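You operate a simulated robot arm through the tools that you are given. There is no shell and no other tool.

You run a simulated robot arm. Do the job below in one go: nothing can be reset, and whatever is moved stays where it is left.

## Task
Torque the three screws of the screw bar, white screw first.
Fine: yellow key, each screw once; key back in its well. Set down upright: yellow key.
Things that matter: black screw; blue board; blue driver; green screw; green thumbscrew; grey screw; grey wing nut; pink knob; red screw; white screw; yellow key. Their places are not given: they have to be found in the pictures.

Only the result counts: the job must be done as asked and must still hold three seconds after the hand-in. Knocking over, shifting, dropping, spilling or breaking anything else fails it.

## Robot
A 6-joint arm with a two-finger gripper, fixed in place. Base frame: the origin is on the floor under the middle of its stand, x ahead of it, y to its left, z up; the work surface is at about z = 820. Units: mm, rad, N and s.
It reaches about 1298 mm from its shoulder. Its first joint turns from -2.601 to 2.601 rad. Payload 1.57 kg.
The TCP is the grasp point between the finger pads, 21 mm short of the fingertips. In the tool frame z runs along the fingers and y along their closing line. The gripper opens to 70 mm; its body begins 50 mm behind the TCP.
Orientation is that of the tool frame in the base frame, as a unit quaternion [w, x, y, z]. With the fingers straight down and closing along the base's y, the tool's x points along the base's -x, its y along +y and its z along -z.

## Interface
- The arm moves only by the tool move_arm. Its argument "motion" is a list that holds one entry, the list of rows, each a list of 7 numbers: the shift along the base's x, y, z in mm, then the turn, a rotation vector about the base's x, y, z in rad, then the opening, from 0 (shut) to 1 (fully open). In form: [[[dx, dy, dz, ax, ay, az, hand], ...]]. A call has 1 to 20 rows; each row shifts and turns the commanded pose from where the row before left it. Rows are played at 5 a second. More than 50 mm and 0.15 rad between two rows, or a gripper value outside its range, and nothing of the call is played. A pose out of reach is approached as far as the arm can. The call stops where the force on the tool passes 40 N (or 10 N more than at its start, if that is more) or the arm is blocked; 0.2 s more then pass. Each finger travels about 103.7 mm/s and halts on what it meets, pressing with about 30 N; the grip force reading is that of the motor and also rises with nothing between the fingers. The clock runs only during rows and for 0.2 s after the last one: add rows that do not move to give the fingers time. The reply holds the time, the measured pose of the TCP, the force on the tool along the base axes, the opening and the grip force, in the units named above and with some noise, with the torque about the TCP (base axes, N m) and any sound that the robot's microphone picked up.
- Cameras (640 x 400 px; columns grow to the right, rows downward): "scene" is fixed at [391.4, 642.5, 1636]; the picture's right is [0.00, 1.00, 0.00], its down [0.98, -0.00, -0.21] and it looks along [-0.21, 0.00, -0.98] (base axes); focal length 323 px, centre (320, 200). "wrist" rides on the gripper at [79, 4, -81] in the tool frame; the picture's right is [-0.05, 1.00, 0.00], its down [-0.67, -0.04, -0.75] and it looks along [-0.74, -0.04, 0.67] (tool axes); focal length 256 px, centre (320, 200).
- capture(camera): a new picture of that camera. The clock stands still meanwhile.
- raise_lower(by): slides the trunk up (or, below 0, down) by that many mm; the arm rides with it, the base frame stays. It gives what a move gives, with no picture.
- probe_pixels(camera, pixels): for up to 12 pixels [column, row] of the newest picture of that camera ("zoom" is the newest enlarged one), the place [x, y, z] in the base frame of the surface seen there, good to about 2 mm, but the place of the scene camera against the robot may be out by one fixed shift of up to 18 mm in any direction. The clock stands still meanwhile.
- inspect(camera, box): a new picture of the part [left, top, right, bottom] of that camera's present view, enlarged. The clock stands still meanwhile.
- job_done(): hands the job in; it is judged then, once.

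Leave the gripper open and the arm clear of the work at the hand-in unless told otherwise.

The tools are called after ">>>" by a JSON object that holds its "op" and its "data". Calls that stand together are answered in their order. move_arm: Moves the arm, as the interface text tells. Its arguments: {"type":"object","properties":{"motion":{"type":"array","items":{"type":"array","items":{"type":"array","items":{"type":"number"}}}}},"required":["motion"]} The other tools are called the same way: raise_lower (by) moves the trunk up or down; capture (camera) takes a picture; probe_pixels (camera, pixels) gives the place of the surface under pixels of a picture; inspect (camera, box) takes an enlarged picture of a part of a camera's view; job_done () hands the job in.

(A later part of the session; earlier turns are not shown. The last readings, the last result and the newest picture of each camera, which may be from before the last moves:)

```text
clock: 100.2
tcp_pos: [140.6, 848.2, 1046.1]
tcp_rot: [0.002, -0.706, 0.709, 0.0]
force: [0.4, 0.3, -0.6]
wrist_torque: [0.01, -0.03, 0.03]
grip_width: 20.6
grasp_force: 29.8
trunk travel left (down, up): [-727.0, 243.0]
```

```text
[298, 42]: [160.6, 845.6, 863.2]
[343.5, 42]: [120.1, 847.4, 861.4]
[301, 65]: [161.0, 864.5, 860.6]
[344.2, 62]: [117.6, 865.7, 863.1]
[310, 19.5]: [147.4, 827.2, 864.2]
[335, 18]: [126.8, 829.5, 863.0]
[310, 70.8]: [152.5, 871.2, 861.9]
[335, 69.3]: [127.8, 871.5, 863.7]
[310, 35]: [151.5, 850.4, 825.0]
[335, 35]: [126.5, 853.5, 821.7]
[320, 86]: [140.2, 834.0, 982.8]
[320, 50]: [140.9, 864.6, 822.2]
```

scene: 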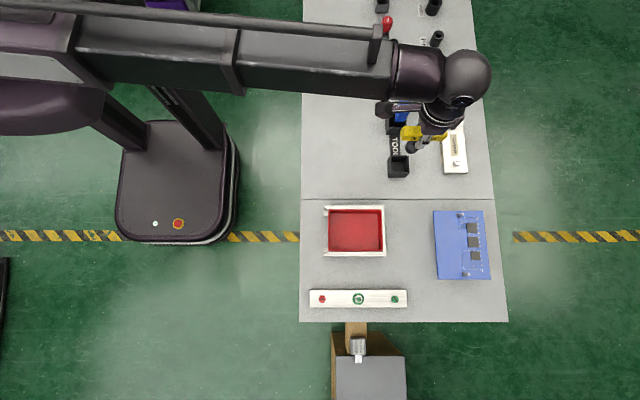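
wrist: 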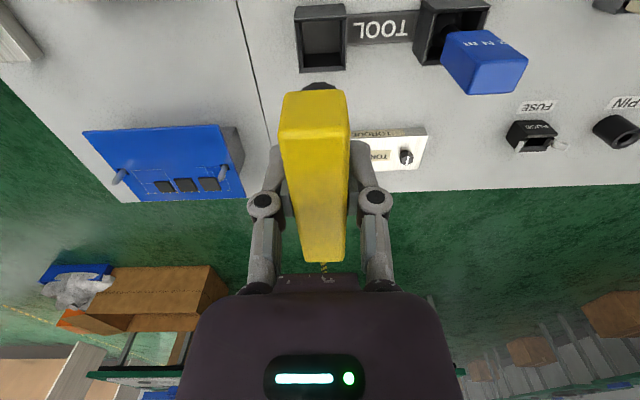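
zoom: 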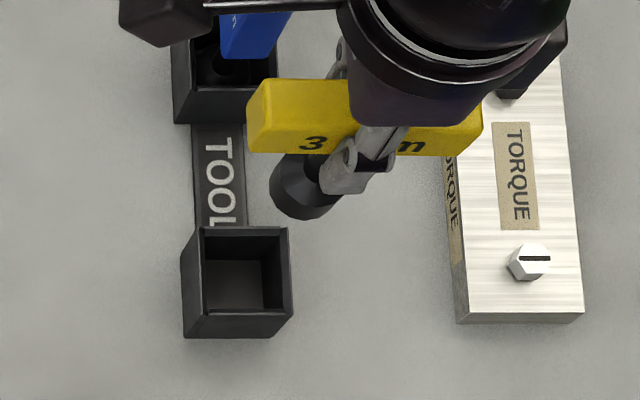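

Well centre ≈ (139.9, 850.2), top 862.6, floor 822. The cup centre is about (140.2, 846), bottom ~69 mm below TCP. I'll shift +4 mm in y and lower 110 mm (cup bottom ~5 mm above the rim), then check.

>>> {"op": "move_arm", "data": {"motion": [[[-0.2, 2, 0, 0, 0, 0, 0], [-0.2, 2, 0, 0, 0, 0, 0], [0, 0, 0, 0, 0, 0, 0]]]}}

>>> {"op": "raise_lower", "data": {"by": -108}}

>>> {"op": "inspect", "data": {"camera": "wrist", "box": [260, 20, 380, 120]}}

>>> {"op": "inspect", "data": {"camera": "scene", "box": [380, 130, 450, 190]}}

```text
clock: 101.0
tcp_pos: [141.7, 851.2, 1046.3]
tcp_rot: [0.002, -0.706, 0.708, 0.0]
force: [-0.6, 0.6, -0.9]
wrist_torque: [-0.01, 0.01, 0.0]
grip_width: 20.5
grasp_force: 29.9
trunk travel left (down, up): [-727.0, 243.0]
```

```text
clock: 102.3
tcp_pos: [141.1, 851.5, 938.1]
tcp_rot: [0.001, -0.706, 0.708, 0.0]
force: [-0.1, 0.3, -1.2]
wrist_torque: [0.0, 0.02, 0.0]
grip_width: 20.3
grasp_force: 29.8
trunk travel left (down, up): [-619.0, 351.0]
```

```text
4.00 times, centred on (320, 70) of wrist
```

zoom: 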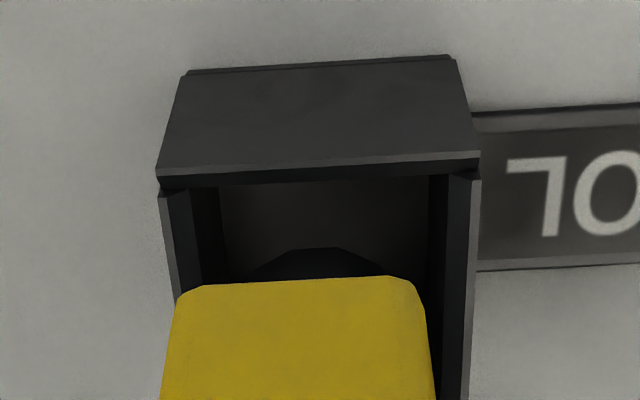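

```text
6.67 times, centred on (415, 160) of scene
```

zoom: 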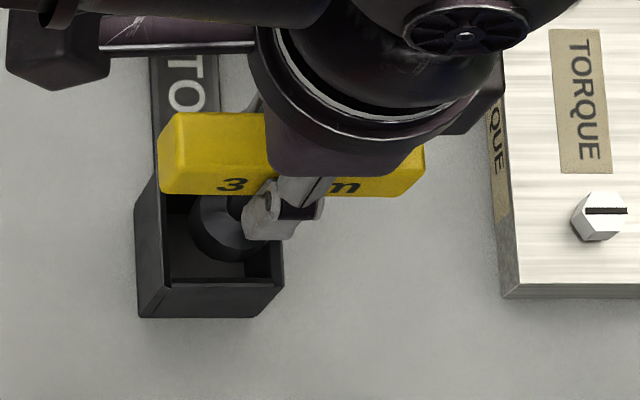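

The cup is centred over the well opening. Lowering 36 mm, then in 3 mm steps until it touches the floor.

>>> {"op": "raise_lower", "data": {"by": -36}}

>>> {"op": "raise_lower", "data": {"by": -4}}

>>> {"op": "raise_lower", "data": {"by": -3}}

```text
clock: 103.2
tcp_pos: [140.8, 850.8, 902.1]
tcp_rot: [0.001, -0.707, 0.707, 0.0]
force: [0.1, 0.1, -0.8]
wrist_torque: [-0.03, 0.0, -0.02]
grip_width: 20.2
grasp_force: 30.1
trunk travel left (down, up): [-583.0, 387.0]
```

```text
clock: 103.7
tcp_pos: [140.0, 851.5, 897.2]
tcp_rot: [0.001, -0.707, 0.707, 0.0]
force: [0.3, -0.5, -1.1]
wrist_torque: [-0.01, -0.01, 0.01]
grip_width: 20.5
grasp_force: 29.9
trunk travel left (down, up): [-579.0, 391.0]
```

```text
clock: 104.2
tcp_pos: [141.9, 851.4, 894.6]
tcp_rot: [0.001, -0.706, 0.708, 0.0]
force: [0.6, 0.7, -1.7]
wrist_torque: [0.02, 0.02, 0.0]
grip_width: 20.2
grasp_force: 30.1
trunk travel left (down, up): [-576.0, 394.0]
```

>>> {"op": "raise_lower", "data": {"by": -2}}

>>> {"op": "raise_lower", "data": {"by": -1.5}}

```text
clock: 104.7
tcp_pos: [141.5, 851.3, 894.2]
tcp_rot: [0.003, -0.706, 0.708, 0.0]
force: [0.5, 3.7, 8.3]
wrist_torque: [0.29, 0.02, -0.02]
grip_width: 20.7
grasp_force: 30.3
trunk travel left (down, up): [-574.0, 396.0]
```

```text
clock: 105.2
tcp_pos: [141.1, 849.2, 893.5]
tcp_rot: [0.003, -0.706, 0.708, 0.001]
force: [1.3, 3.8, 21.8]
wrist_torque: [0.61, -0.03, -0.04]
grip_width: 20.7
grasp_force: 30.2
trunk travel left (down, up): [-573.0, 397.0]
```

The key rests on the well floor (22 N, on its far edge due to the tilt). I'll open the fingers so it settles upright.

>>> {"op": "move_arm", "data": {"motion": [[[0, 0, 0, 0, 0, 0, 0.35], [0, 0, 0, 0, 0, 0, 0.5], [0, 0, 0, 0, 0, 0, 0.7], [0, 0, 0, 0, 0, 0, 1], [0, 0, 0, 0, 0, 0, 1], [0, 0, 0, 0, 0, 0, 1]]]}}

>>> {"op": "capture", "data": {"camera": "wrist"}}

>>> {"op": "inspect", "data": {"camera": "wrist", "box": [250, 50, 390, 270]}}

```text
clock: 106.6
tcp_pos: [140.7, 851.3, 891.3]
tcp_rot: [0.001, -0.706, 0.708, 0.0]
force: [0.5, -0.8, 0.7]
wrist_torque: [0.0, 0.03, -0.02]
grip_width: 69.9
grasp_force: 0.1
trunk travel left (down, up): [-573.0, 397.0]
```

```text
taken
```

wrist: 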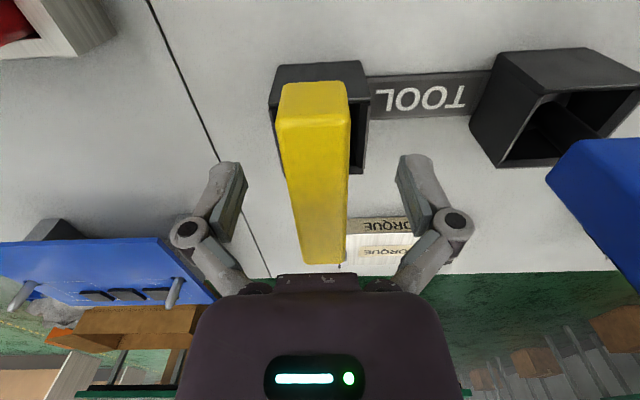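

```text
1.82 times, centred on (320, 160) of wrist
```

zoom: 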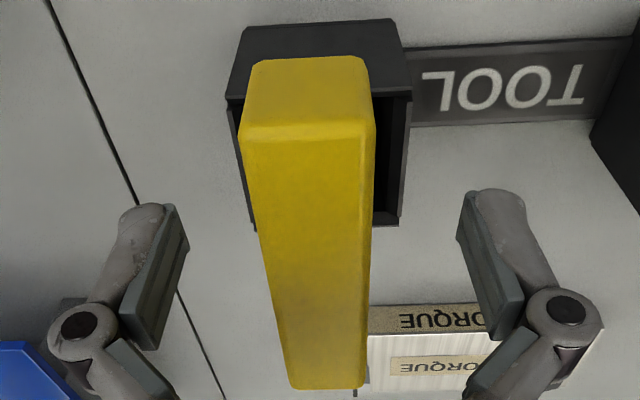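

The key stands by itself. I'll measure its handle (level, ends, sides) before regrasping.

>>> {"op": "probe_pixels", "data": {"camera": "zoom", "pixels": [[290, 85], [330, 85], [310, 75], [310, 100], [290, 145], [330, 145], [310, 382], [340, 382], [255, 200], [370, 200], [280, 340], [362, 340]]}}

>>> {"op": "probe_pixels", "data": {"camera": "zoom", "pixels": [[310, 150], [310, 200], [315, 250], [320, 300], [320, 350], [325, 375], [265, 250], [372, 250], [325, 386], [300, 386], [300, 66], [320, 66]]}}

```text
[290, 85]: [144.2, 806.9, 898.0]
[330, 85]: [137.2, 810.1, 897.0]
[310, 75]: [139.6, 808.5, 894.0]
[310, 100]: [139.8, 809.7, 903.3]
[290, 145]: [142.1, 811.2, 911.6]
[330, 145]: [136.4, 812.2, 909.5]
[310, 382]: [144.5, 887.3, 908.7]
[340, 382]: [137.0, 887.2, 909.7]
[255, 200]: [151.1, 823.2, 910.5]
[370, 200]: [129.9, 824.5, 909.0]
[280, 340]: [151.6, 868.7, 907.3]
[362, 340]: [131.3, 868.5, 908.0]
```

```text
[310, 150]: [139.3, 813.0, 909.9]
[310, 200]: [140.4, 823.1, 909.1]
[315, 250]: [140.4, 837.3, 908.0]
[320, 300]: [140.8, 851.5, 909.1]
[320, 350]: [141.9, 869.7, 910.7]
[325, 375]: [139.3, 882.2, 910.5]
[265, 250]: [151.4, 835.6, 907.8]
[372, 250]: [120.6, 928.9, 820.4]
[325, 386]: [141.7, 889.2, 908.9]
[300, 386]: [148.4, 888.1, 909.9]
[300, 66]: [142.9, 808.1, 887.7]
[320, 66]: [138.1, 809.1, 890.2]
```

The handle is level: centre ≈ (140.9, 849.1), z 886–909.5. I'll move −1.9 mm in y, raise 6 mm to the handle's mid height and close.

>>> {"op": "raise_lower", "data": {"by": 6}}

>>> {"op": "move_arm", "data": {"motion": [[[0, -1.9, 0, 0, 0, 0, 1], [0, 0, 0, 0, 0, 0, 1], [0, 0, 0, 0, 0, 0, 1]]]}}

>>> {"op": "move_arm", "data": {"motion": [[[0, 0, 0, 0, 0, 0, 0.6], [0, 0, 0, 0, 0, 0, 0.35], [0, 0, 0, 0, 0, 0, 0], [0, 0, 0, 0, 0, 0, 0], [0, 0, 0, 0, 0, 0, 0], [0, 0, 0, 0, 0, 0, 0]]]}}

>>> {"op": "capture", "data": {"camera": "wrist"}}

```text
clock: 107.2
tcp_pos: [140.6, 850.8, 898.0]
tcp_rot: [0.002, -0.707, 0.708, 0.0]
force: [0.1, 0.5, -0.2]
wrist_torque: [-0.03, 0.02, 0.02]
grip_width: 70.0
grasp_force: 0.1
trunk travel left (down, up): [-579.0, 391.0]
```

```text
clock: 108.0
tcp_pos: [141.2, 849.0, 898.1]
tcp_rot: [0.002, -0.707, 0.708, 0.0]
force: [0.1, 0.0, -0.2]
wrist_torque: [-0.02, 0.0, 0.0]
grip_width: 70.1
grasp_force: 0.1
trunk travel left (down, up): [-579.0, 391.0]
```

```text
clock: 109.4
tcp_pos: [142.3, 849.2, 897.4]
tcp_rot: [0.001, -0.706, 0.708, 0.0]
force: [0.3, -0.4, 1.9]
wrist_torque: [0.01, -0.01, 0.02]
grip_width: 20.8
grasp_force: 29.7
trunk travel left (down, up): [-579.0, 391.0]
```

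```text
taken
```

wrist: 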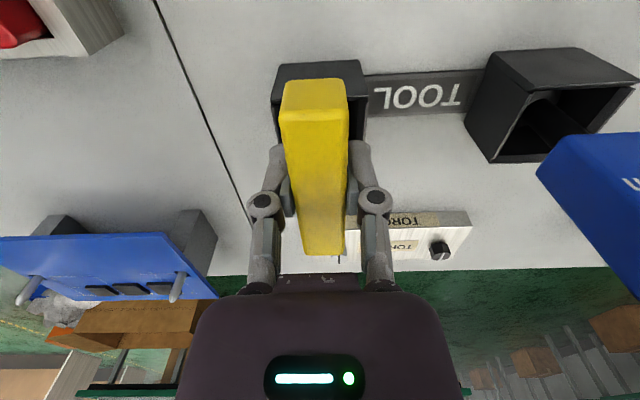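

Regrasped straight (width 20.8, 30 N; trunk −579, TCP ≈ (141, 849, 897.5)). Lifting 150 mm in two moves.

>>> {"op": "raise_lower", "data": {"by": 40}}

>>> {"op": "raise_lower", "data": {"by": 108}}

>>> {"op": "inspect", "data": {"camera": "wrist", "box": [250, 50, 390, 270]}}

>>> {"op": "inspect", "data": {"camera": "scene", "box": [380, 100, 460, 180]}}

```text
clock: 110.2
tcp_pos: [140.8, 850.9, 937.7]
tcp_rot: [0.001, -0.707, 0.707, 0.0]
force: [0.3, 0.1, -1.4]
wrist_torque: [0.02, 0.01, 0.01]
grip_width: 20.7
grasp_force: 30.3
trunk travel left (down, up): [-619.0, 351.0]
```

```text
clock: 111.6
tcp_pos: [141.0, 849.9, 1045.7]
tcp_rot: [0.001, -0.707, 0.707, 0.0]
force: [-0.7, -0.2, -0.7]
wrist_torque: [0.02, 0.01, -0.02]
grip_width: 20.6
grasp_force: 29.9
trunk travel left (down, up): [-727.0, 243.0]
```

```text
1.82 times, centred on (320, 160) of wrist
```

zoom: 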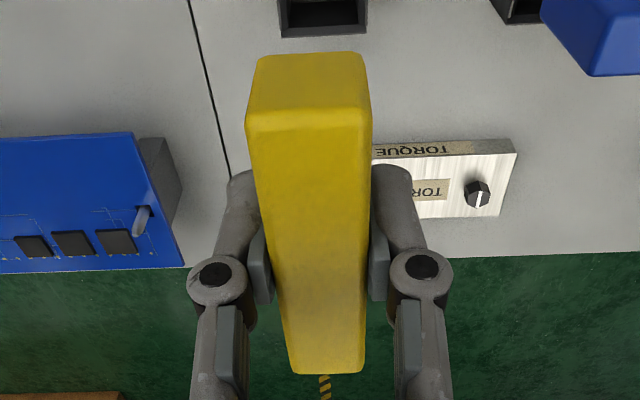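

```text
5.00 times, centred on (420, 140) of scene
```

zoom: 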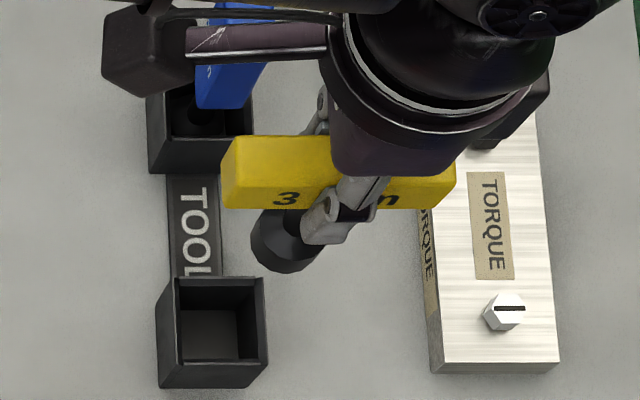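

I'll capture a wrist picture and measure the handle ends relative to the TCP.

>>> {"op": "capture", "data": {"camera": "wrist"}}

>>> {"op": "probe_pixels", "data": {"camera": "wrist", "pixels": [[305, 92], [315, 95], [325, 92], [335, 97], [315, 88], [325, 100], [310, 252], [320, 252], [330, 252], [325, 254], [315, 254], [335, 254]]}}

>>> {"op": "probe_pixels", "data": {"camera": "wrist", "pixels": [[285, 135], [347, 135], [288, 160], [346, 160], [296, 220], [344, 220], [315, 130], [318, 160], [320, 190], [322, 220], [322, 240], [314, 121]]}}

```text
taken
```

wrist: 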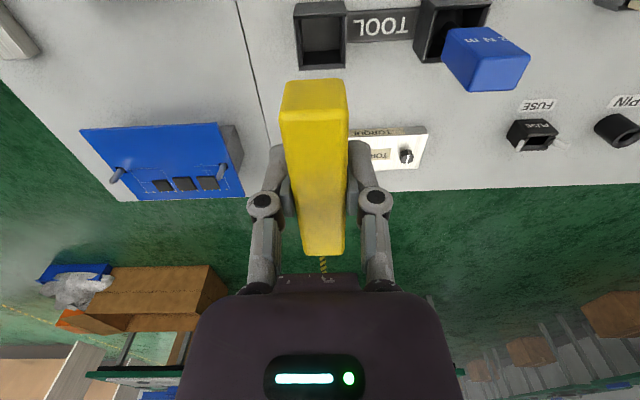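

```text
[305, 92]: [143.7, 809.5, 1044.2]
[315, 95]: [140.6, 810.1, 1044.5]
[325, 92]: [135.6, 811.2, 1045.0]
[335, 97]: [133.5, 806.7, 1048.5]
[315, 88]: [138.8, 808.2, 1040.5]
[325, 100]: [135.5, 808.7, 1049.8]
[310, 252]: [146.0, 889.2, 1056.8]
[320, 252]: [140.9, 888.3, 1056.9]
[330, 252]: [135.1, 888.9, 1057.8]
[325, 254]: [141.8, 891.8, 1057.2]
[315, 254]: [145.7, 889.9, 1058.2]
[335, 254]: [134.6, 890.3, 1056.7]
```

```text
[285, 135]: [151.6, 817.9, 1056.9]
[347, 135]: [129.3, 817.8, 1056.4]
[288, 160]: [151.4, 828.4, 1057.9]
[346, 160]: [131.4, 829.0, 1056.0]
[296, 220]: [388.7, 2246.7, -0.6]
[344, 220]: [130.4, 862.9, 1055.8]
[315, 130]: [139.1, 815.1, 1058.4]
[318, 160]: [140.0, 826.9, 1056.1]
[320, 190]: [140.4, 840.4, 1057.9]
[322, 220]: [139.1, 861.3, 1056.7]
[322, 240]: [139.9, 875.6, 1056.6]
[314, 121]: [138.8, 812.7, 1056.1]
```

Handle centre ≈ (140.7, 849.6) versus TCP mean (141.3, 849.8): the key axis is on the TCP now. I'll carry it to the green screw with yaw 214.5° as before.

>>> {"op": "move_arm", "data": {"motion": [[[21.57, -1.65, 0, 0, 0, 0.1449, 0], [21.57, -1.65, 0, 0, 0, 0.1449, 0], [21.57, -1.65, 0, 0, 0, 0.1449, 0], [21.57, -1.65, 0, 0, 0, 0.1449, 0], [21.57, -1.65, 0, 0, 0, 0.1449, 0], [21.57, -1.65, 0, 0, 0, 0.1449, 0], [21.57, -1.65, 0, 0, 0, 0.1449, 0], [21.57, -1.65, 0, 0, 0, 0.1449, 0], [21.57, -1.65, 0, 0, 0, 0.1449, 0], [21.57, -1.65, 0, 0, 0, 0.1449, 0], [21.57, -1.65, 0, 0, 0, 0.1449, 0], [21.57, -1.65, 0, 0, 0, 0.1449, 0], [21.57, -1.65, 0, 0, 0, 0.1449, 0], [21.57, -1.65, 0, 0, 0, 0.1449, 0], [21.57, -1.65, 0, 0, 0, 0.1449, 0], [0, 0, 0, 0, 0, 0, 0]]]}}

>>> {"op": "raise_lower", "data": {"by": -60}}

>>> {"op": "inspect", "data": {"camera": "wrist", "box": [270, 20, 370, 110]}}

```text
clock: 115.0
tcp_pos: [464.7, 826.0, 1044.8]
tcp_rot: [-0.001, 0.955, 0.297, -0.001]
force: [0.3, -0.7, -0.1]
wrist_torque: [0.06, 0.03, -0.02]
grip_width: 20.7
grasp_force: 30.1
trunk travel left (down, up): [-727.0, 243.0]
```

```text
clock: 116.0
tcp_pos: [465.5, 826.0, 985.3]
tcp_rot: [0.0, 0.955, 0.296, -0.001]
force: [-0.4, -0.5, -0.4]
wrist_torque: [0.0, -0.01, -0.01]
grip_width: 20.6
grasp_force: 30.2
trunk travel left (down, up): [-667.0, 303.0]
```

```text
4.44 times, centred on (320, 65) of wrist
```

zoom: 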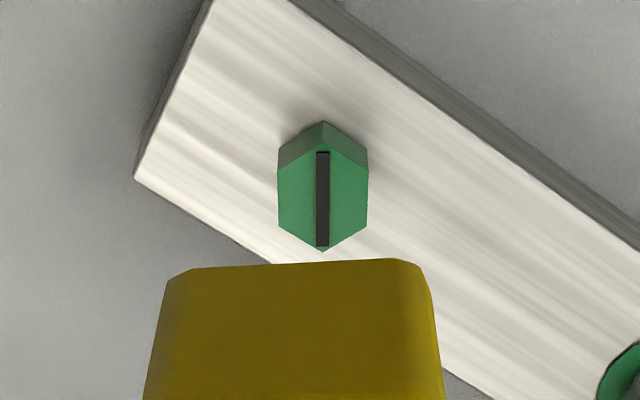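

Now probing the green head in many points to get its centre.

>>> {"op": "probe_pixels", "data": {"camera": "zoom", "pixels": [[300, 200], [344, 200], [300, 180], [344, 218], [300, 218], [344, 180], [312, 165], [332, 235], [332, 165], [312, 235], [283, 198], [361, 198]]}}

>>> {"op": "probe_pixels", "data": {"camera": "zoom", "pixels": [[310, 200], [334, 200], [310, 190], [334, 210], [310, 210], [334, 190], [290, 200], [354, 200], [305, 172], [339, 228], [339, 172], [305, 228]]}}

```text
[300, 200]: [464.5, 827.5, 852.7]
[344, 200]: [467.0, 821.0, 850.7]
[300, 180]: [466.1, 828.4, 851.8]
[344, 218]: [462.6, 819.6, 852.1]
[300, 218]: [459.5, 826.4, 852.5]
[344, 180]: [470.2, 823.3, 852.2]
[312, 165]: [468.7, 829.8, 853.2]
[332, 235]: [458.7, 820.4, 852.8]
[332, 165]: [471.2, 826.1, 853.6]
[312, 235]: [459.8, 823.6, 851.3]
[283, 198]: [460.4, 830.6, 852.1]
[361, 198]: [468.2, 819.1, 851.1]
```

```text
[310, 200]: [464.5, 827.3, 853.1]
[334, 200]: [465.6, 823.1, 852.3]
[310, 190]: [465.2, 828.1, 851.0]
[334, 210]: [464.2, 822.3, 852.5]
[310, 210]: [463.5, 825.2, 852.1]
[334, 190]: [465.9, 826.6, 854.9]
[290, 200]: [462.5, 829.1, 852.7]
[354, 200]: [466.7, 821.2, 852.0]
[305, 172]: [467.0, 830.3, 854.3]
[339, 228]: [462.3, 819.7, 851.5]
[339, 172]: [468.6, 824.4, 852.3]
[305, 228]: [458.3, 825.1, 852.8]
```

Green head centre ≈ (464.6, 825.0). I'll take a few still readings of the TCP to average its noise, and probe the handle in this pose.

>>> {"op": "move_arm", "data": {"motion": [[[0, 0, 0, 0, 0, 0, 0]]]}}

>>> {"op": "move_arm", "data": {"motion": [[[0, 0, 0, 0, 0, 0, 0]]]}}

>>> {"op": "move_arm", "data": {"motion": [[[0, 0, 0, 0, 0, 0, 0]]]}}

>>> {"op": "move_arm", "data": {"motion": [[[0, 0, 0, 0, 0, 0, 0]]]}}

>>> {"op": "capture", "data": {"camera": "wrist"}}

>>> {"op": "probe_pixels", "data": {"camera": "wrist", "pixels": [[305, 92], [315, 95], [325, 92], [335, 97], [315, 88], [325, 100], [310, 252], [320, 252], [330, 252], [325, 254], [315, 254], [335, 254]]}}

>>> {"op": "probe_pixels", "data": {"camera": "wrist", "pixels": [[285, 135], [347, 135], [288, 160], [346, 160], [290, 175], [345, 175], [292, 190], [345, 190], [287, 150], [346, 150], [284, 125], [347, 125]]}}

```text
clock: 116.4
tcp_pos: [465.4, 826.2, 986.2]
tcp_rot: [0.0, 0.955, 0.296, -0.002]
force: [0.8, 0.8, -0.4]
wrist_torque: [-0.04, 0.0, 0.0]
grip_width: 20.8
grasp_force: 30.7
trunk travel left (down, up): [-667.0, 303.0]
```

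```text
clock: 116.8
tcp_pos: [465.3, 825.0, 984.6]
tcp_rot: [0.0, 0.955, 0.296, -0.002]
force: [-0.5, -0.5, -0.6]
wrist_torque: [0.01, -0.02, 0.01]
grip_width: 20.5
grasp_force: 30.0
trunk travel left (down, up): [-667.0, 303.0]
```

```text
clock: 117.2
tcp_pos: [465.5, 825.1, 985.7]
tcp_rot: [0.0, 0.955, 0.295, -0.002]
force: [0.5, -0.3, 0.3]
wrist_torque: [0.0, 0.0, -0.02]
grip_width: 20.6
grasp_force: 30.2
trunk travel left (down, up): [-667.0, 303.0]
```

```text
clock: 117.6
tcp_pos: [465.7, 825.5, 987.2]
tcp_rot: [0.0, 0.955, 0.295, -0.002]
force: [-0.3, -0.4, -1.2]
wrist_torque: [0.03, -0.01, -0.01]
grip_width: 20.7
grasp_force: 30.0
trunk travel left (down, up): [-667.0, 303.0]
```

```text
taken
```

wrist: 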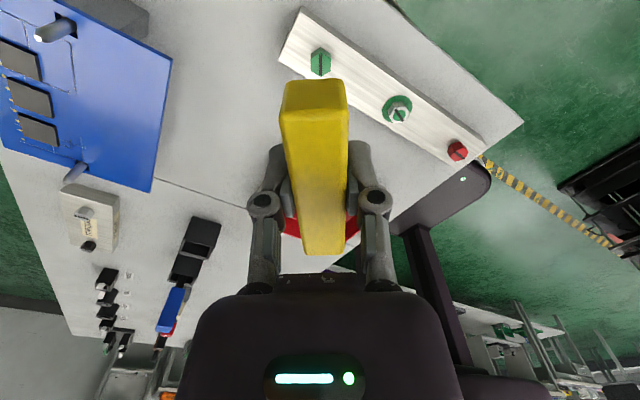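

```text
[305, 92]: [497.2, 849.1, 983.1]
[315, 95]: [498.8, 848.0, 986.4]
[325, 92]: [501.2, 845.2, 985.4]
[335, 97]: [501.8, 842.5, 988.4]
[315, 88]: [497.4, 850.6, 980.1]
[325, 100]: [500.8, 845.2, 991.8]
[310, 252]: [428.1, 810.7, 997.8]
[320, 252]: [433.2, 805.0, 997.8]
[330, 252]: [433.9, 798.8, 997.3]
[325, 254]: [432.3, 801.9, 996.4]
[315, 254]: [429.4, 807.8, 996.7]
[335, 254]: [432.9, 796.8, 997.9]
```

```text
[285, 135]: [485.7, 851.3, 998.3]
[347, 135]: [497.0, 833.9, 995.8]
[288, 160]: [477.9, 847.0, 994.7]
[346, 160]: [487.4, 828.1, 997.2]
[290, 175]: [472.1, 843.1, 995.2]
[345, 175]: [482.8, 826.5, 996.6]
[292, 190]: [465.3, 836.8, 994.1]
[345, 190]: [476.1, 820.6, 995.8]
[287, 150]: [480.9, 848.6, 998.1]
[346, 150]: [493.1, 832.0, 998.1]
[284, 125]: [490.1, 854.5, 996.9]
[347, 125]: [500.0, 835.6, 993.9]
```

T averages (465.35, 825.6), key axis on it, head at (464.6, 825.0): I'll shift (−0.75, −0.6), then lower to just above the head.

>>> {"op": "move_arm", "data": {"motion": [[[-0.75, -0.6, 0, 0, 0, 0, 0], [0, 0, 0, 0, 0, 0, 0]]]}}

>>> {"op": "raise_lower", "data": {"by": -54}}

>>> {"op": "raise_lower", "data": {"by": -3}}

>>> {"op": "raise_lower", "data": {"by": -1.5}}

```text
clock: 118.2
tcp_pos: [464.0, 824.7, 985.9]
tcp_rot: [0.0, 0.955, 0.295, -0.002]
force: [-0.9, 0.6, -0.8]
wrist_torque: [0.04, -0.02, 0.02]
grip_width: 20.6
grasp_force: 30.5
trunk travel left (down, up): [-667.0, 303.0]
```

```text
clock: 119.2
tcp_pos: [464.0, 825.5, 931.5]
tcp_rot: [0.0, 0.955, 0.296, -0.001]
force: [0.1, 0.0, -1.6]
wrist_torque: [0.01, -0.02, 0.02]
grip_width: 20.4
grasp_force: 30.3
trunk travel left (down, up): [-613.0, 357.0]
```

```text
clock: 119.7
tcp_pos: [464.7, 824.7, 927.5]
tcp_rot: [0.0, 0.955, 0.296, -0.002]
force: [-0.3, -0.5, -0.6]
wrist_torque: [0.01, -0.01, -0.07]
grip_width: 20.6
grasp_force: 30.0
trunk travel left (down, up): [-610.0, 360.0]
```

```text
clock: 120.2
tcp_pos: [464.2, 824.7, 927.1]
tcp_rot: [-0.001, 0.956, 0.295, -0.001]
force: [-0.3, 0.4, -1.2]
wrist_torque: [0.04, 0.01, 0.0]
grip_width: 20.5
grasp_force: 29.6
trunk travel left (down, up): [-608.0, 362.0]
```

No contact at 927 (rim already below the head top). Continuing in 2 mm steps.

>>> {"op": "raise_lower", "data": {"by": -2}}

>>> {"op": "raise_lower", "data": {"by": -2}}

>>> {"op": "raise_lower", "data": {"by": -2}}

```text
clock: 120.7
tcp_pos: [464.6, 823.7, 926.5]
tcp_rot: [0.0, 0.955, 0.296, 0.0]
force: [4.0, 5.3, 17.8]
wrist_torque: [0.41, -0.38, -0.01]
grip_width: 20.6
grasp_force: 29.7
trunk travel left (down, up): [-606.0, 364.0]
```

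```text
clock: 121.2
tcp_pos: [462.7, 823.9, 925.0]
tcp_rot: [-0.001, 0.955, 0.295, -0.001]
force: [0.2, 2.3, 23.2]
wrist_torque: [0.27, -0.27, -0.02]
grip_width: 20.9
grasp_force: 30.0
trunk travel left (down, up): [-604.0, 366.0]
```

```text
clock: 121.8
tcp_pos: [463.3, 823.0, 922.4]
tcp_rot: [0.0, 0.955, 0.296, -0.001]
force: [-4.1, -2.0, 25.0]
wrist_torque: [0.04, 0.04, 0.02]
grip_width: 20.7
grasp_force: 30.2
trunk travel left (down, up): [-602.0, 368.0]
```

Contact came early again and I've pressed too far (25 N), on the tool's +x (near) side at r≈12.8 mm: the cup needs to move towards (+x,+y). I'll raise to viewing height and check the key in the fingers.

>>> {"op": "raise_lower", "data": {"by": 65}}

>>> {"op": "inspect", "data": {"camera": "wrist", "box": [270, 20, 370, 110]}}

>>> {"op": "capture", "data": {"camera": "wrist"}}

>>> {"op": "probe_pixels", "data": {"camera": "wrist", "pixels": [[305, 105], [325, 105], [315, 115], [315, 95], [300, 140], [335, 140], [310, 252], [320, 252], [330, 252], [325, 240], [315, 230], [335, 245]]}}

```text
clock: 122.8
tcp_pos: [464.4, 825.3, 986.2]
tcp_rot: [-0.001, 0.955, 0.296, -0.002]
force: [0.4, -0.2, -0.7]
wrist_torque: [0.01, 0.02, 0.05]
grip_width: 20.6
grasp_force: 30.1
trunk travel left (down, up): [-667.0, 303.0]
```

```text
4.44 times, centred on (320, 65) of wrist
```

zoom: 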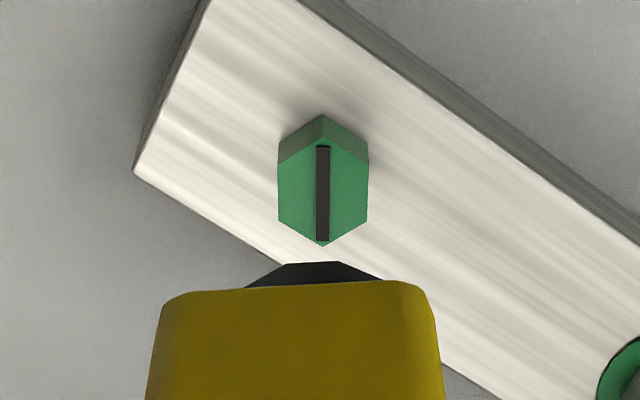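

```text
taken
```

wrist: 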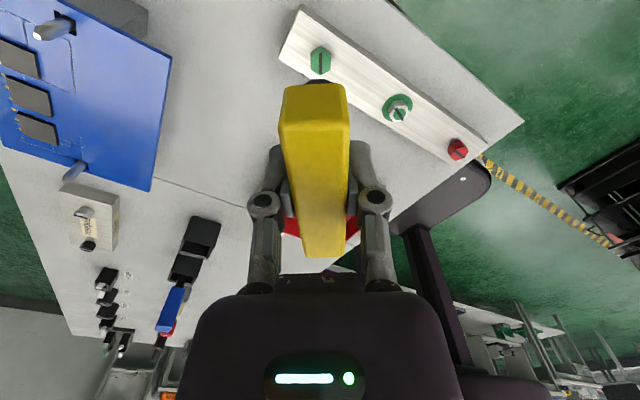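

```text
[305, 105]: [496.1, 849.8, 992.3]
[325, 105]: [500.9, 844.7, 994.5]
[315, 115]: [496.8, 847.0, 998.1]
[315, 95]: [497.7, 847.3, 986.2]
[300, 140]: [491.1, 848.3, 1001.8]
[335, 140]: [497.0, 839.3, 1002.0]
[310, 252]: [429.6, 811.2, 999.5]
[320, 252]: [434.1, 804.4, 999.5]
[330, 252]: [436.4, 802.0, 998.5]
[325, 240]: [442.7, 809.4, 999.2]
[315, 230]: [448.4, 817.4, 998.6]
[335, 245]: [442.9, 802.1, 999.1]
```

The key tilted ~2° again (near end up). The cup's near edge is visible at zoom (318,262); I'll zoom and probe it, so I can locate the cup relative to the head directly.

>>> {"op": "inspect", "data": {"camera": "wrist", "box": [295, 70, 345, 95]}}

```text
12.80 times, centred on (320, 82) of wrist
```

zoom: 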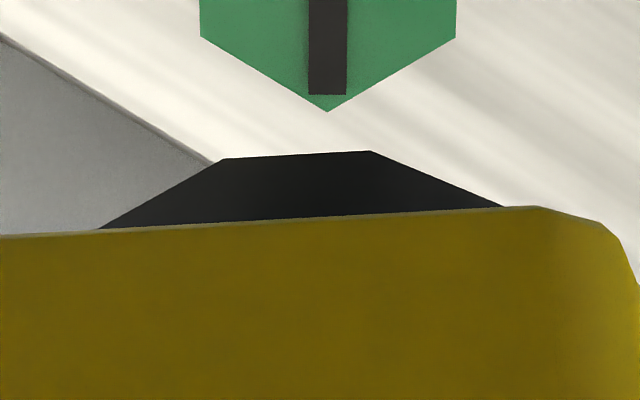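

>>> {"op": "probe_pixels", "data": {"camera": "zoom", "pixels": [[297, 160], [240, 164], [355, 158], [297, 175], [250, 180], [345, 175], [297, 195], [200, 195], [400, 190], [297, 210], [327, 105], [327, 40]]}}

>>> {"op": "probe_pixels", "data": {"camera": "zoom", "pixels": [[297, 158], [270, 162], [325, 158], [310, 165], [280, 170], [297, 185], [297, 205], [225, 165], [370, 156], [300, 168], [290, 162], [305, 160]]}}

```text
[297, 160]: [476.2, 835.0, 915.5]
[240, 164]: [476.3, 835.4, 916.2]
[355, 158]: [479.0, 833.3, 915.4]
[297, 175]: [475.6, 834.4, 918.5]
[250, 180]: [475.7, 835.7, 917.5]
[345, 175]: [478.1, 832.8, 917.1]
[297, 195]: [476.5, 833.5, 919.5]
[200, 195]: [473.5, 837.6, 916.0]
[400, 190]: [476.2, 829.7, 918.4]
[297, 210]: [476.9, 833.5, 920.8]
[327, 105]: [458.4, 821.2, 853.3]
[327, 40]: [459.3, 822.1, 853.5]
```

```text
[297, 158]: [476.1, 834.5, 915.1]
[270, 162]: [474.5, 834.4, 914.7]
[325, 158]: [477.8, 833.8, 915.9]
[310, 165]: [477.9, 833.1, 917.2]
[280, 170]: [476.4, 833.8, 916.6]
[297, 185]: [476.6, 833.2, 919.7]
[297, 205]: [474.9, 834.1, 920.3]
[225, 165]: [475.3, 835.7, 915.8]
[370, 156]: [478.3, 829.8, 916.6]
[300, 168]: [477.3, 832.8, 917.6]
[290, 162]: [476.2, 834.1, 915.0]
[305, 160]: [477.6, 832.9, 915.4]
```

Cup centre comes out at about (+0.8, −0.3) and the head at (+0.3, +0.3) mm in the tool frame: only ~0.8 mm apart now. I'll shift (−0.07, −0.78), lower to just above, and then go one careful step at a time.

>>> {"op": "move_arm", "data": {"motion": [[[-0.07, -0.78, 0, 0, 0, 0, 0], [0, 0, 0, 0, 0, 0, 0]]]}}

>>> {"op": "raise_lower", "data": {"by": -59}}

>>> {"op": "raise_lower", "data": {"by": -2}}

```text
clock: 123.4
tcp_pos: [464.7, 823.4, 985.7]
tcp_rot: [0.0, 0.955, 0.296, -0.002]
force: [0.3, 1.0, -2.1]
wrist_torque: [0.06, -0.03, -0.04]
grip_width: 20.7
grasp_force: 29.8
trunk travel left (down, up): [-667.0, 303.0]
```

```text
clock: 124.4
tcp_pos: [464.1, 823.5, 927.3]
tcp_rot: [-0.001, 0.955, 0.295, -0.001]
force: [-0.6, -0.8, -1.5]
wrist_torque: [-0.01, 0.02, 0.0]
grip_width: 20.8
grasp_force: 29.8
trunk travel left (down, up): [-608.0, 362.0]
```

```text
clock: 124.9
tcp_pos: [464.6, 824.7, 925.2]
tcp_rot: [-0.001, 0.955, 0.296, -0.002]
force: [0.1, 0.1, -1.3]
wrist_torque: [-0.01, -0.01, -0.02]
grip_width: 20.7
grasp_force: 30.1
trunk travel left (down, up): [-606.0, 364.0]
```

Free at trunk −606. One step of 1.5 mm.

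>>> {"op": "raise_lower", "data": {"by": -1.5}}

```text
clock: 125.4
tcp_pos: [464.3, 823.2, 924.1]
tcp_rot: [0.0, 0.955, 0.296, 0.0]
force: [0.1, 0.2, -0.8]
wrist_torque: [-0.01, -0.01, 0.0]
grip_width: 20.5
grasp_force: 30.5
trunk travel left (down, up): [-605.0, 365.0]
```

>>> {"op": "raise_lower", "data": {"by": -1}}

```text
clock: 125.9
tcp_pos: [463.8, 823.7, 921.6]
tcp_rot: [-0.001, 0.955, 0.296, -0.003]
force: [0.6, 0.1, -0.6]
wrist_torque: [-0.03, -0.02, 0.0]
grip_width: 20.8
grasp_force: 29.6
trunk travel left (down, up): [-604.0, 366.0]
```

>>> {"op": "raise_lower", "data": {"by": -1}}

```text
clock: 126.4
tcp_pos: [465.1, 824.2, 920.5]
tcp_rot: [0.0, 0.956, 0.295, -0.002]
force: [0.2, -0.8, -0.6]
wrist_torque: [0.02, -0.01, -0.01]
grip_width: 20.9
grasp_force: 30.0
trunk travel left (down, up): [-603.0, 367.0]
```

Past the head-top level with no contact, so the cup is over the head. Continuing.

>>> {"op": "raise_lower", "data": {"by": -1.5}}

>>> {"op": "raise_lower", "data": {"by": -1}}

```text
clock: 126.9
tcp_pos: [464.3, 824.3, 919.6]
tcp_rot: [0.0, 0.955, 0.296, -0.003]
force: [-0.3, -0.4, -1.3]
wrist_torque: [0.01, 0.0, 0.03]
grip_width: 20.7
grasp_force: 30.1
trunk travel left (down, up): [-601.0, 369.0]
```

```text
clock: 127.5
tcp_pos: [465.5, 824.1, 919.2]
tcp_rot: [0.0, 0.955, 0.296, -0.002]
force: [0.0, 0.2, -1.5]
wrist_torque: [-0.02, 0.03, -0.03]
grip_width: 20.8
grasp_force: 30.3
trunk travel left (down, up): [-600.0, 370.0]
```

>>> {"op": "raise_lower", "data": {"by": -1.5}}

>>> {"op": "raise_lower", "data": {"by": -1}}

```text
clock: 128.0
tcp_pos: [465.2, 823.0, 918.2]
tcp_rot: [0.0, 0.955, 0.295, -0.001]
force: [0.8, 0.0, -0.4]
wrist_torque: [-0.01, -0.03, -0.02]
grip_width: 20.5
grasp_force: 30.0
trunk travel left (down, up): [-599.0, 371.0]
```

```text
clock: 128.5
tcp_pos: [464.7, 823.0, 916.3]
tcp_rot: [0.0, 0.955, 0.296, -0.001]
force: [-0.6, -0.3, -0.5]
wrist_torque: [0.03, 0.01, 0.0]
grip_width: 20.5
grasp_force: 29.6
trunk travel left (down, up): [-598.0, 372.0]
```

>>> {"op": "raise_lower", "data": {"by": -1}}

>>> {"op": "raise_lower", "data": {"by": -1}}

```text
clock: 129.0
tcp_pos: [464.2, 823.1, 915.6]
tcp_rot: [0.0, 0.955, 0.296, -0.002]
force: [-0.1, -1.2, -0.7]
wrist_torque: [-0.01, 0.01, -0.02]
grip_width: 20.5
grasp_force: 29.7
trunk travel left (down, up): [-597.0, 373.0]
```

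```text
clock: 129.5
tcp_pos: [465.5, 824.7, 915.0]
tcp_rot: [0.0, 0.955, 0.295, -0.001]
force: [1.0, 1.7, 9.3]
wrist_torque: [0.13, -0.03, 0.01]
grip_width: 20.4
grasp_force: 29.7
trunk travel left (down, up): [-596.0, 374.0]
```

Seated: 10 N at trunk −596. Now turning clockwise in 0.08 rad rows, 1.2 rad per call, watching torque and lateral force.

>>> {"op": "move_arm", "data": {"motion": [[[0, 0.03, 0, 0, 0, -0.08, 0], [0, 0.03, 0, 0, 0, -0.08, 0], [0, 0.03, 0, 0, 0, -0.08, 0], [0.01, 0.03, 0, 0, 0, -0.08, 0], [0.01, 0.03, 0, 0, 0, -0.08, 0], [0.01, 0.03, 0, 0, 0, -0.08, 0], [0.02, 0.03, 0, 0, 0, -0.08, 0], [0.02, 0.03, 0, 0, 0, -0.08, 0], [0.02, 0.03, 0, 0, 0, -0.08, 0], [0.03, 0.03, 0, 0, 0, -0.08, 0]]]}}

```text
clock: 131.7
tcp_pos: [464.2, 822.6, 915.4]
tcp_rot: [-0.001, 0.995, -0.1, -0.001]
force: [-3.2, 1.4, 7.8]
wrist_torque: [0.15, 0.2, -0.02]
grip_width: 20.5
grasp_force: 29.8
trunk travel left (down, up): [-596.0, 374.0]
```

Turning smoothly; lateral force is small. Continuing.

>>> {"op": "move_arm", "data": {"motion": [[[-0.1, 0.03, 0, 0, 0, -0.08, 0], [-0.05, 0.03, 0, 0, 0, -0.08, 0], [0, 0.03, 0, 0, 0, -0.08, 0], [0, 0.03, 0, 0, 0, -0.08, 0], [0, 0.03, 0, 0, 0, -0.08, 0], [0, 0.03, 0, 0, 0, -0.08, 0], [0, 0.03, 0, 0, 0, -0.08, 0], [0, 0.03, 0, 0, 0, -0.08, 0], [0, 0.03, 0, 0, 0, -0.08, 0], [0, 0.03, 0, 0, 0, -0.08, 0], [0, 0.03, 0, 0, 0, -0.08, 0], [0, 0.03, 0, 0, 0, -0.08, 0]]]}}

```text
clock: 134.3
tcp_pos: [462.3, 824.0, 914.3]
tcp_rot: [-0.002, 0.837, -0.548, -0.001]
force: [-1.9, 2.6, 8.2]
wrist_torque: [0.26, 0.08, 0.05]
grip_width: 20.6
grasp_force: 30.3
trunk travel left (down, up): [-596.0, 374.0]
```

>>> {"op": "move_arm", "data": {"motion": [[[-0.05, 0.05, 0, 0, 0, -0.08, 0], [-0.05, 0.05, 0, 0, 0, -0.08, 0], [-0.03, 0.03, 0, 0, 0, -0.08, 0], [-0.03, 0, 0, 0, 0, -0.08, 0], [-0.03, 0, 0, 0, 0, -0.08, 0], [-0.03, 0, 0, 0, 0, -0.08, 0], [-0.03, 0, 0, 0, 0, -0.08, 0], [-0.03, 0, 0, 0, 0, -0.08, 0], [-0.03, 0, 0, 0, 0, -0.08, 0], [-0.03, 0, 0, 0, 0, -0.08, 0], [-0.03, 0, 0, 0, 0, -0.08, 0], [-0.03, 0, 0, 0, 0, -0.08, 0]]]}}

```text
clock: 136.9
tcp_pos: [463.5, 823.6, 915.2]
tcp_rot: [0.001, -0.489, 0.872, -0.001]
force: [-1.4, 2.1, 5.9]
wrist_torque: [0.15, 0.08, 0.11]
grip_width: 20.7
grasp_force: 29.9
trunk travel left (down, up): [-596.0, 374.0]
```

Torque z reads 0.11 at yaw 59°. I'll continue in smaller portions.

>>> {"op": "move_arm", "data": {"motion": [[[0, 0, 0, 0, 0, -0.05, 0], [0, 0, 0, 0, 0, -0.05, 0], [0, 0, 0, 0, 0, -0.05, 0], [0, 0, 0, 0, 0, -0.05, 0]]]}}

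```text
clock: 137.9
tcp_pos: [463.5, 823.9, 915.1]
tcp_rot: [0.002, -0.4, 0.916, 0.0]
force: [-1.2, 0.7, 5.4]
wrist_torque: [0.1, -0.02, 0.07]
grip_width: 20.6
grasp_force: 29.6
trunk travel left (down, up): [-596.0, 374.0]
```

>>> {"op": "move_arm", "data": {"motion": [[[-0.02, -0.02, 0, 0, 0, -0.08, 0], [-0.02, -0.02, 0, 0, 0, -0.08, 0], [-0.02, -0.02, 0, 0, 0, -0.08, 0], [-0.01, -0.03, 0, 0, 0, -0.08, 0], [-0.01, -0.03, 0, 0, 0, -0.08, 0], [0, -0.03, 0, 0, 0, -0.08, 0], [0, -0.03, 0, 0, 0, -0.08, 0], [0, -0.03, 0, 0, 0, -0.08, 0], [0, -0.03, 0, 0, 0, -0.08, 0], [0, -0.03, 0, 0, 0, -0.08, 0]]]}}

```text
clock: 140.1
tcp_pos: [463.3, 822.7, 914.9]
tcp_rot: [0.001, -0.011, 1.0, -0.002]
force: [-0.5, 1.1, 4.4]
wrist_torque: [0.07, 0.0, 0.09]
grip_width: 20.7
grasp_force: 29.7
trunk travel left (down, up): [-596.0, 374.0]
```

>>> {"op": "move_arm", "data": {"motion": [[[0, -0.02, 0, 0, 0, -0.08, 0], [0, -0.02, 0, 0, 0, -0.08, 0], [0.01, -0.03, 0, 0, 0, -0.08, 0], [0.01, -0.03, 0, 0, 0, -0.08, 0], [0.01, -0.03, 0, 0, 0, -0.08, 0], [0.01, -0.03, 0, 0, 0, -0.08, 0], [0.02, -0.03, 0, 0, 0, -0.08, 0], [0.02, -0.03, 0, 0, 0, -0.08, 0], [0.02, -0.03, 0, 0, 0, -0.08, 0], [0.02, -0.02, 0, 0, 0, -0.08, 0], [0.02, -0.02, 0, 0, 0, -0.08, 0], [0.02, -0.02, 0, 0, 0, -0.08, 0]]]}}

```text
clock: 142.7
tcp_pos: [463.6, 823.2, 914.6]
tcp_rot: [0.002, 0.451, 0.893, -0.002]
force: [0.9, 0.9, 3.5]
wrist_torque: [-0.04, -0.1, 0.12]
grip_width: 20.8
grasp_force: 30.0
trunk travel left (down, up): [-596.0, 374.0]
```

4.68 rad so far, contact force is fading; I'll press 0.7 mm more and continue.

>>> {"op": "raise_lower", "data": {"by": -0.7}}

>>> {"op": "move_arm", "data": {"motion": [[[0.02, -0.02, 0, 0, 0, -0.07, 0], [0.02, -0.02, 0, 0, 0, -0.07, 0], [0.02, -0.02, 0, 0, 0, -0.07, 0], [0.03, -0.02, 0, 0, 0, -0.07, 0], [0.03, -0.01, 0, 0, 0, -0.07, 0], [0.03, -0.01, 0, 0, 0, -0.07, 0], [0.03, -0.01, 0, 0, 0, -0.07, 0], [0.03, -0.01, 0, 0, 0, -0.07, 0], [0.03, 0, 0, 0, 0, -0.07, 0], [0.03, 0, 0, 0, 0, -0.07, 0]]]}}

```text
clock: 143.2
tcp_pos: [463.6, 822.9, 914.9]
tcp_rot: [0.001, 0.449, 0.893, 0.0]
force: [2.1, 2.5, 9.7]
wrist_torque: [0.07, -0.16, 0.15]
grip_width: 20.7
grasp_force: 30.5
trunk travel left (down, up): [-595.0, 375.0]
```

```text
clock: 145.4
tcp_pos: [462.5, 823.5, 914.4]
tcp_rot: [0.001, 0.73, 0.684, -0.001]
force: [2.2, -0.4, 8.3]
wrist_torque: [-0.06, -0.07, 0.04]
grip_width: 20.7
grasp_force: 30.3
trunk travel left (down, up): [-595.0, 375.0]
```

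5.38 rad. I'll turn 0.2 rad more (near the limit), then lift and look at the head.

>>> {"op": "move_arm", "data": {"motion": [[[0.02, 0, 0, 0, 0, -0.05, 0], [0.02, 0, 0, 0, 0, -0.05, 0], [0.02, 0, 0, 0, 0, -0.05, 0], [0.02, 0, 0, 0, 0, -0.05, 0]]]}}

>>> {"op": "raise_lower", "data": {"by": 71}}

>>> {"op": "inspect", "data": {"camera": "wrist", "box": [270, 20, 370, 110]}}

>>> {"op": "capture", "data": {"camera": "wrist"}}

```text
clock: 146.4
tcp_pos: [463.9, 823.2, 915.2]
tcp_rot: [0.0, 0.794, 0.608, -0.001]
force: [1.3, -0.5, 7.8]
wrist_torque: [-0.11, -0.03, 0.06]
grip_width: 20.6
grasp_force: 30.2
trunk travel left (down, up): [-595.0, 375.0]
```

```text
clock: 147.5
tcp_pos: [464.9, 825.1, 984.6]
tcp_rot: [0.0, 0.794, 0.608, -0.003]
force: [0.5, -0.1, -0.6]
wrist_torque: [0.01, 0.02, -0.02]
grip_width: 20.9
grasp_force: 30.4
trunk travel left (down, up): [-666.0, 304.0]
```

```text
4.44 times, centred on (320, 65) of wrist
```

zoom: 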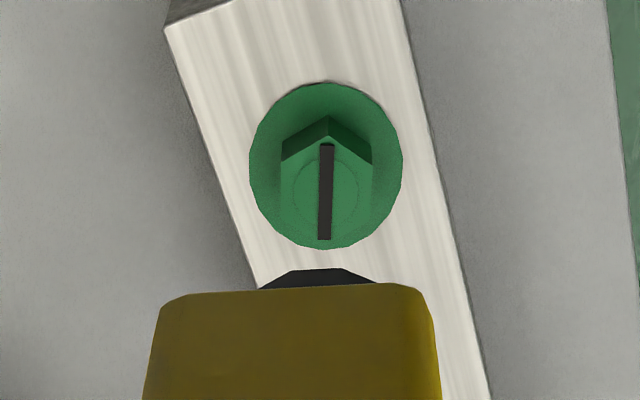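

```text
taken
```

wrist: 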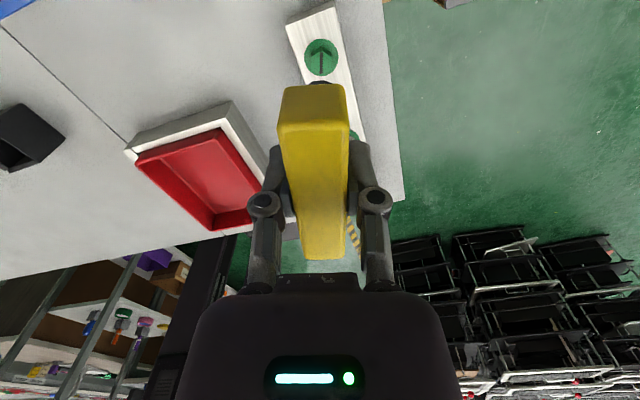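

The green screw now shows the green ring too: torqued. Comparing, both finished slots point the same way (~72°). Next is the red screw near (464.5, 655), slot at ~86°. I'll move there in the air while turning to yaw ≈ 86°.

>>> {"op": "move_arm", "data": {"motion": [[[0.03, -8.42, 0, 0, 0, 0.1448, 0], [0.03, -8.42, 0, 0, 0, 0.1448, 0], [0.03, -8.42, 0, 0, 0, 0.1448, 0], [0.03, -8.42, 0, 0, 0, 0.1448, 0], [0.03, -8.42, 0, 0, 0, 0.1448, 0], [0.03, -8.42, 0, 0, 0, 0.1448, 0], [0.03, -8.42, 0, 0, 0, 0.1448, 0], [0.03, -8.42, 0, 0, 0, 0.1448, 0], [0.03, -8.42, 0, 0, 0, 0.1448, 0], [0.03, -8.42, 0, 0, 0, 0.1448, 0], [0.03, -8.42, 0, 0, 0, 0.1448, 0], [0.03, -8.42, 0, 0, 0, 0.1448, 0], [0.03, -8.42, 0, 0, 0, 0.1448, 0], [0.03, -8.42, 0, 0, 0, 0.1448, 0], [0.03, -8.42, 0, 0, 0, 0.1448, 0], [0.03, -8.42, 0, 0, 0, 0.1448, 0], [0.03, -8.42, 0, 0, 0, 0.1448, 0], [0.03, -8.42, 0, 0, 0, 0.1448, 0], [0.03, -8.42, 0, 0, 0, 0.1448, 0], [0.03, -8.42, 0, 0, 0, 0.1448, 0]]]}}

>>> {"op": "move_arm", "data": {"motion": [[[0, 0, 0, 0, 0, 0.1447, 0], [0, 0, 0, 0, 0, 0.1447, 0], [0, 0, 0, 0, 0, 0.1447, 0], [0, 0, 0, 0, 0, 0, 0]]]}}

>>> {"op": "capture", "data": {"camera": "wrist"}}

>>> {"op": "capture", "data": {"camera": "scene"}}

>>> {"op": "inspect", "data": {"camera": "wrist", "box": [270, 20, 370, 110]}}

```text
clock: 151.7
tcp_pos: [464.1, 655.5, 985.5]
tcp_rot: [0.003, -0.509, 0.861, 0.0]
force: [0.8, 0.2, -1.1]
wrist_torque: [-0.02, -0.02, -0.03]
grip_width: 20.8
grasp_force: 30.2
trunk travel left (down, up): [-666.0, 304.0]
```

```text
clock: 152.7
tcp_pos: [463.4, 655.3, 984.8]
tcp_rot: [0.001, -0.681, 0.732, 0.0]
force: [-0.6, 0.2, -0.4]
wrist_torque: [-0.01, 0.02, 0.0]
grip_width: 20.3
grasp_force: 30.1
trunk travel left (down, up): [-666.0, 304.0]
```

```text
taken
```

wrist: 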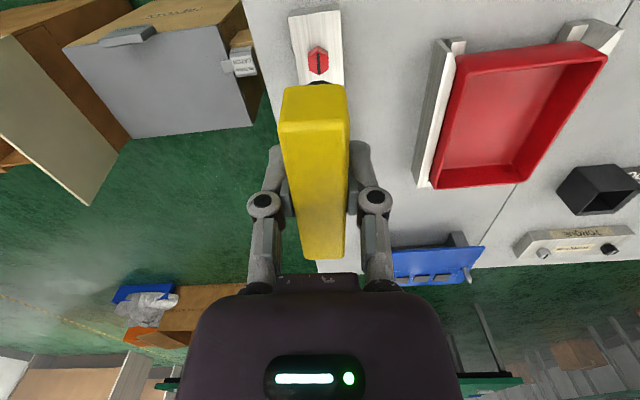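

```text
taken
```

scene: 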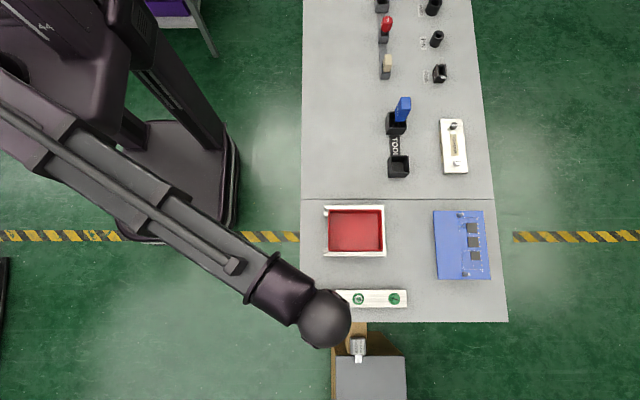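

```text
4.44 times, centred on (320, 65) of wrist
```

zoom: 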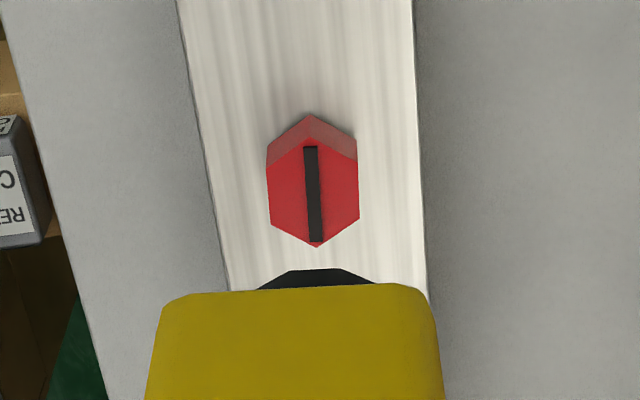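

White and green both show rings in the scene. I'll check those in the scene zoom, and probe the red head and the visible cup edge here.

>>> {"op": "inspect", "data": {"camera": "scene", "box": [335, 280, 415, 320]}}

>>> {"op": "inspect", "data": {"camera": "wrist", "box": [270, 20, 370, 110]}}

>>> {"op": "probe_pixels", "data": {"camera": "zoom", "pixels": [[290, 193], [337, 193], [290, 175], [337, 211], [290, 211], [337, 175], [302, 160], [325, 226], [325, 160], [302, 226], [275, 190], [352, 196]]}}

>>> {"op": "probe_pixels", "data": {"camera": "zoom", "pixels": [[300, 193], [327, 193], [300, 183], [327, 203], [300, 203], [327, 183], [280, 193], [347, 193], [295, 165], [332, 221], [332, 165], [295, 221]]}}

>>> {"op": "probe_pixels", "data": {"camera": "zoom", "pixels": [[300, 274], [310, 274], [320, 273], [330, 272], [305, 278], [315, 277], [325, 276], [295, 276], [337, 273], [310, 282], [320, 281], [330, 280]]}}

```text
8.00 times, centred on (375, 300) of scene
```

zoom: 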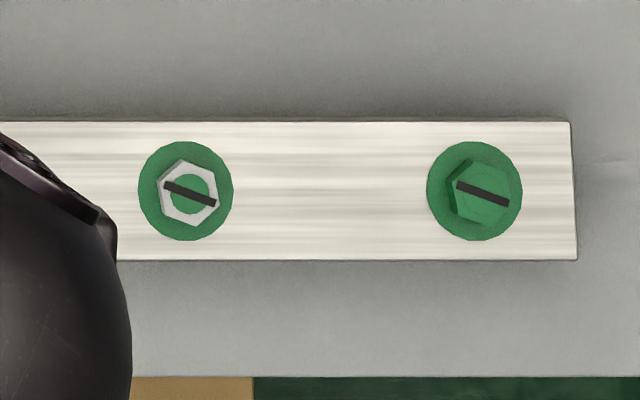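

```text
4.44 times, centred on (320, 65) of wrist
```

zoom: 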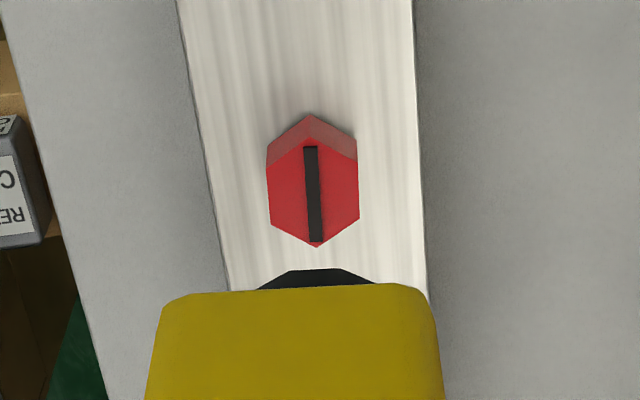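

```text
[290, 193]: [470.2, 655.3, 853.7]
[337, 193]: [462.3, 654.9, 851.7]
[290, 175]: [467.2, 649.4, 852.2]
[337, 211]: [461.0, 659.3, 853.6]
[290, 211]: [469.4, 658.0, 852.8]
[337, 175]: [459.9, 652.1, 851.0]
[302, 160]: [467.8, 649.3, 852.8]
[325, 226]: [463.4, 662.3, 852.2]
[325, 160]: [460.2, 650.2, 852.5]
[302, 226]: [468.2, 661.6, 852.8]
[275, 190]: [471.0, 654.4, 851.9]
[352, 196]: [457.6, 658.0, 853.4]
```

```text
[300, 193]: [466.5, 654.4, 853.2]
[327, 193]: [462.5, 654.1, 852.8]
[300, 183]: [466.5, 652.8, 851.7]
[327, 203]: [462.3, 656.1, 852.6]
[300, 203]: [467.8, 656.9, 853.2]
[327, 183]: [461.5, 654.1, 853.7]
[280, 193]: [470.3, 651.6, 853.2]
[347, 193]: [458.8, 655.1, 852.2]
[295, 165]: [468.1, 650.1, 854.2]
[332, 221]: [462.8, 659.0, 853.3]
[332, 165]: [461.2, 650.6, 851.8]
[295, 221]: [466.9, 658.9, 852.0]
```

```text
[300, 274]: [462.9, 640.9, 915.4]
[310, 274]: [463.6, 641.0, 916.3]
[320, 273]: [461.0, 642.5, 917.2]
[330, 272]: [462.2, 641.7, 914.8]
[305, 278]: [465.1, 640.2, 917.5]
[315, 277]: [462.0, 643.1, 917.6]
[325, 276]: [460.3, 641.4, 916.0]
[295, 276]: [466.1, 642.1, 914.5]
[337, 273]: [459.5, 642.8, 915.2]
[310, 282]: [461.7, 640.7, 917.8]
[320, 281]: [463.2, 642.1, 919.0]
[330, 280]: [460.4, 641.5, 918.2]
```

Red head centre ≈ (464.7, 655.0); relative to the good seating on green, the cup needs about (+1.1, −0.65). I'll shift so and lower to just above the head.

>>> {"op": "move_arm", "data": {"motion": [[[0.6, -0.35, 0, 0, 0, 0, 0], [0.5, -0.3, 0, 0, 0, 0, 0], [0, 0, 0, 0, 0, 0, 0]]]}}

>>> {"op": "inspect", "data": {"camera": "wrist", "box": [270, 20, 370, 110]}}

```text
clock: 153.5
tcp_pos: [465.7, 654.7, 984.8]
tcp_rot: [0.001, -0.681, 0.733, 0.0]
force: [-1.2, 0.2, -0.5]
wrist_torque: [-0.03, -0.01, 0.01]
grip_width: 20.7
grasp_force: 29.8
trunk travel left (down, up): [-666.0, 304.0]
```

```text
4.44 times, centred on (320, 65) of wrist
```

zoom: 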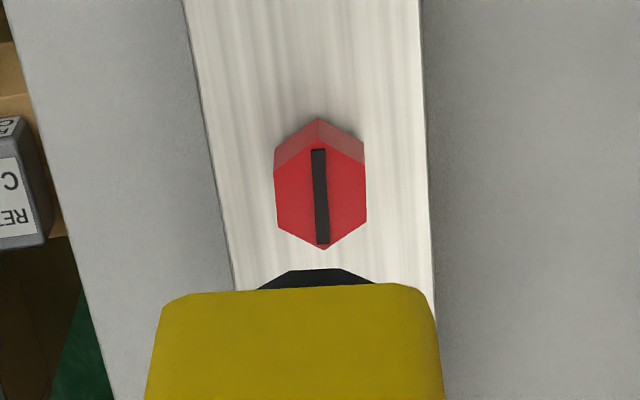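

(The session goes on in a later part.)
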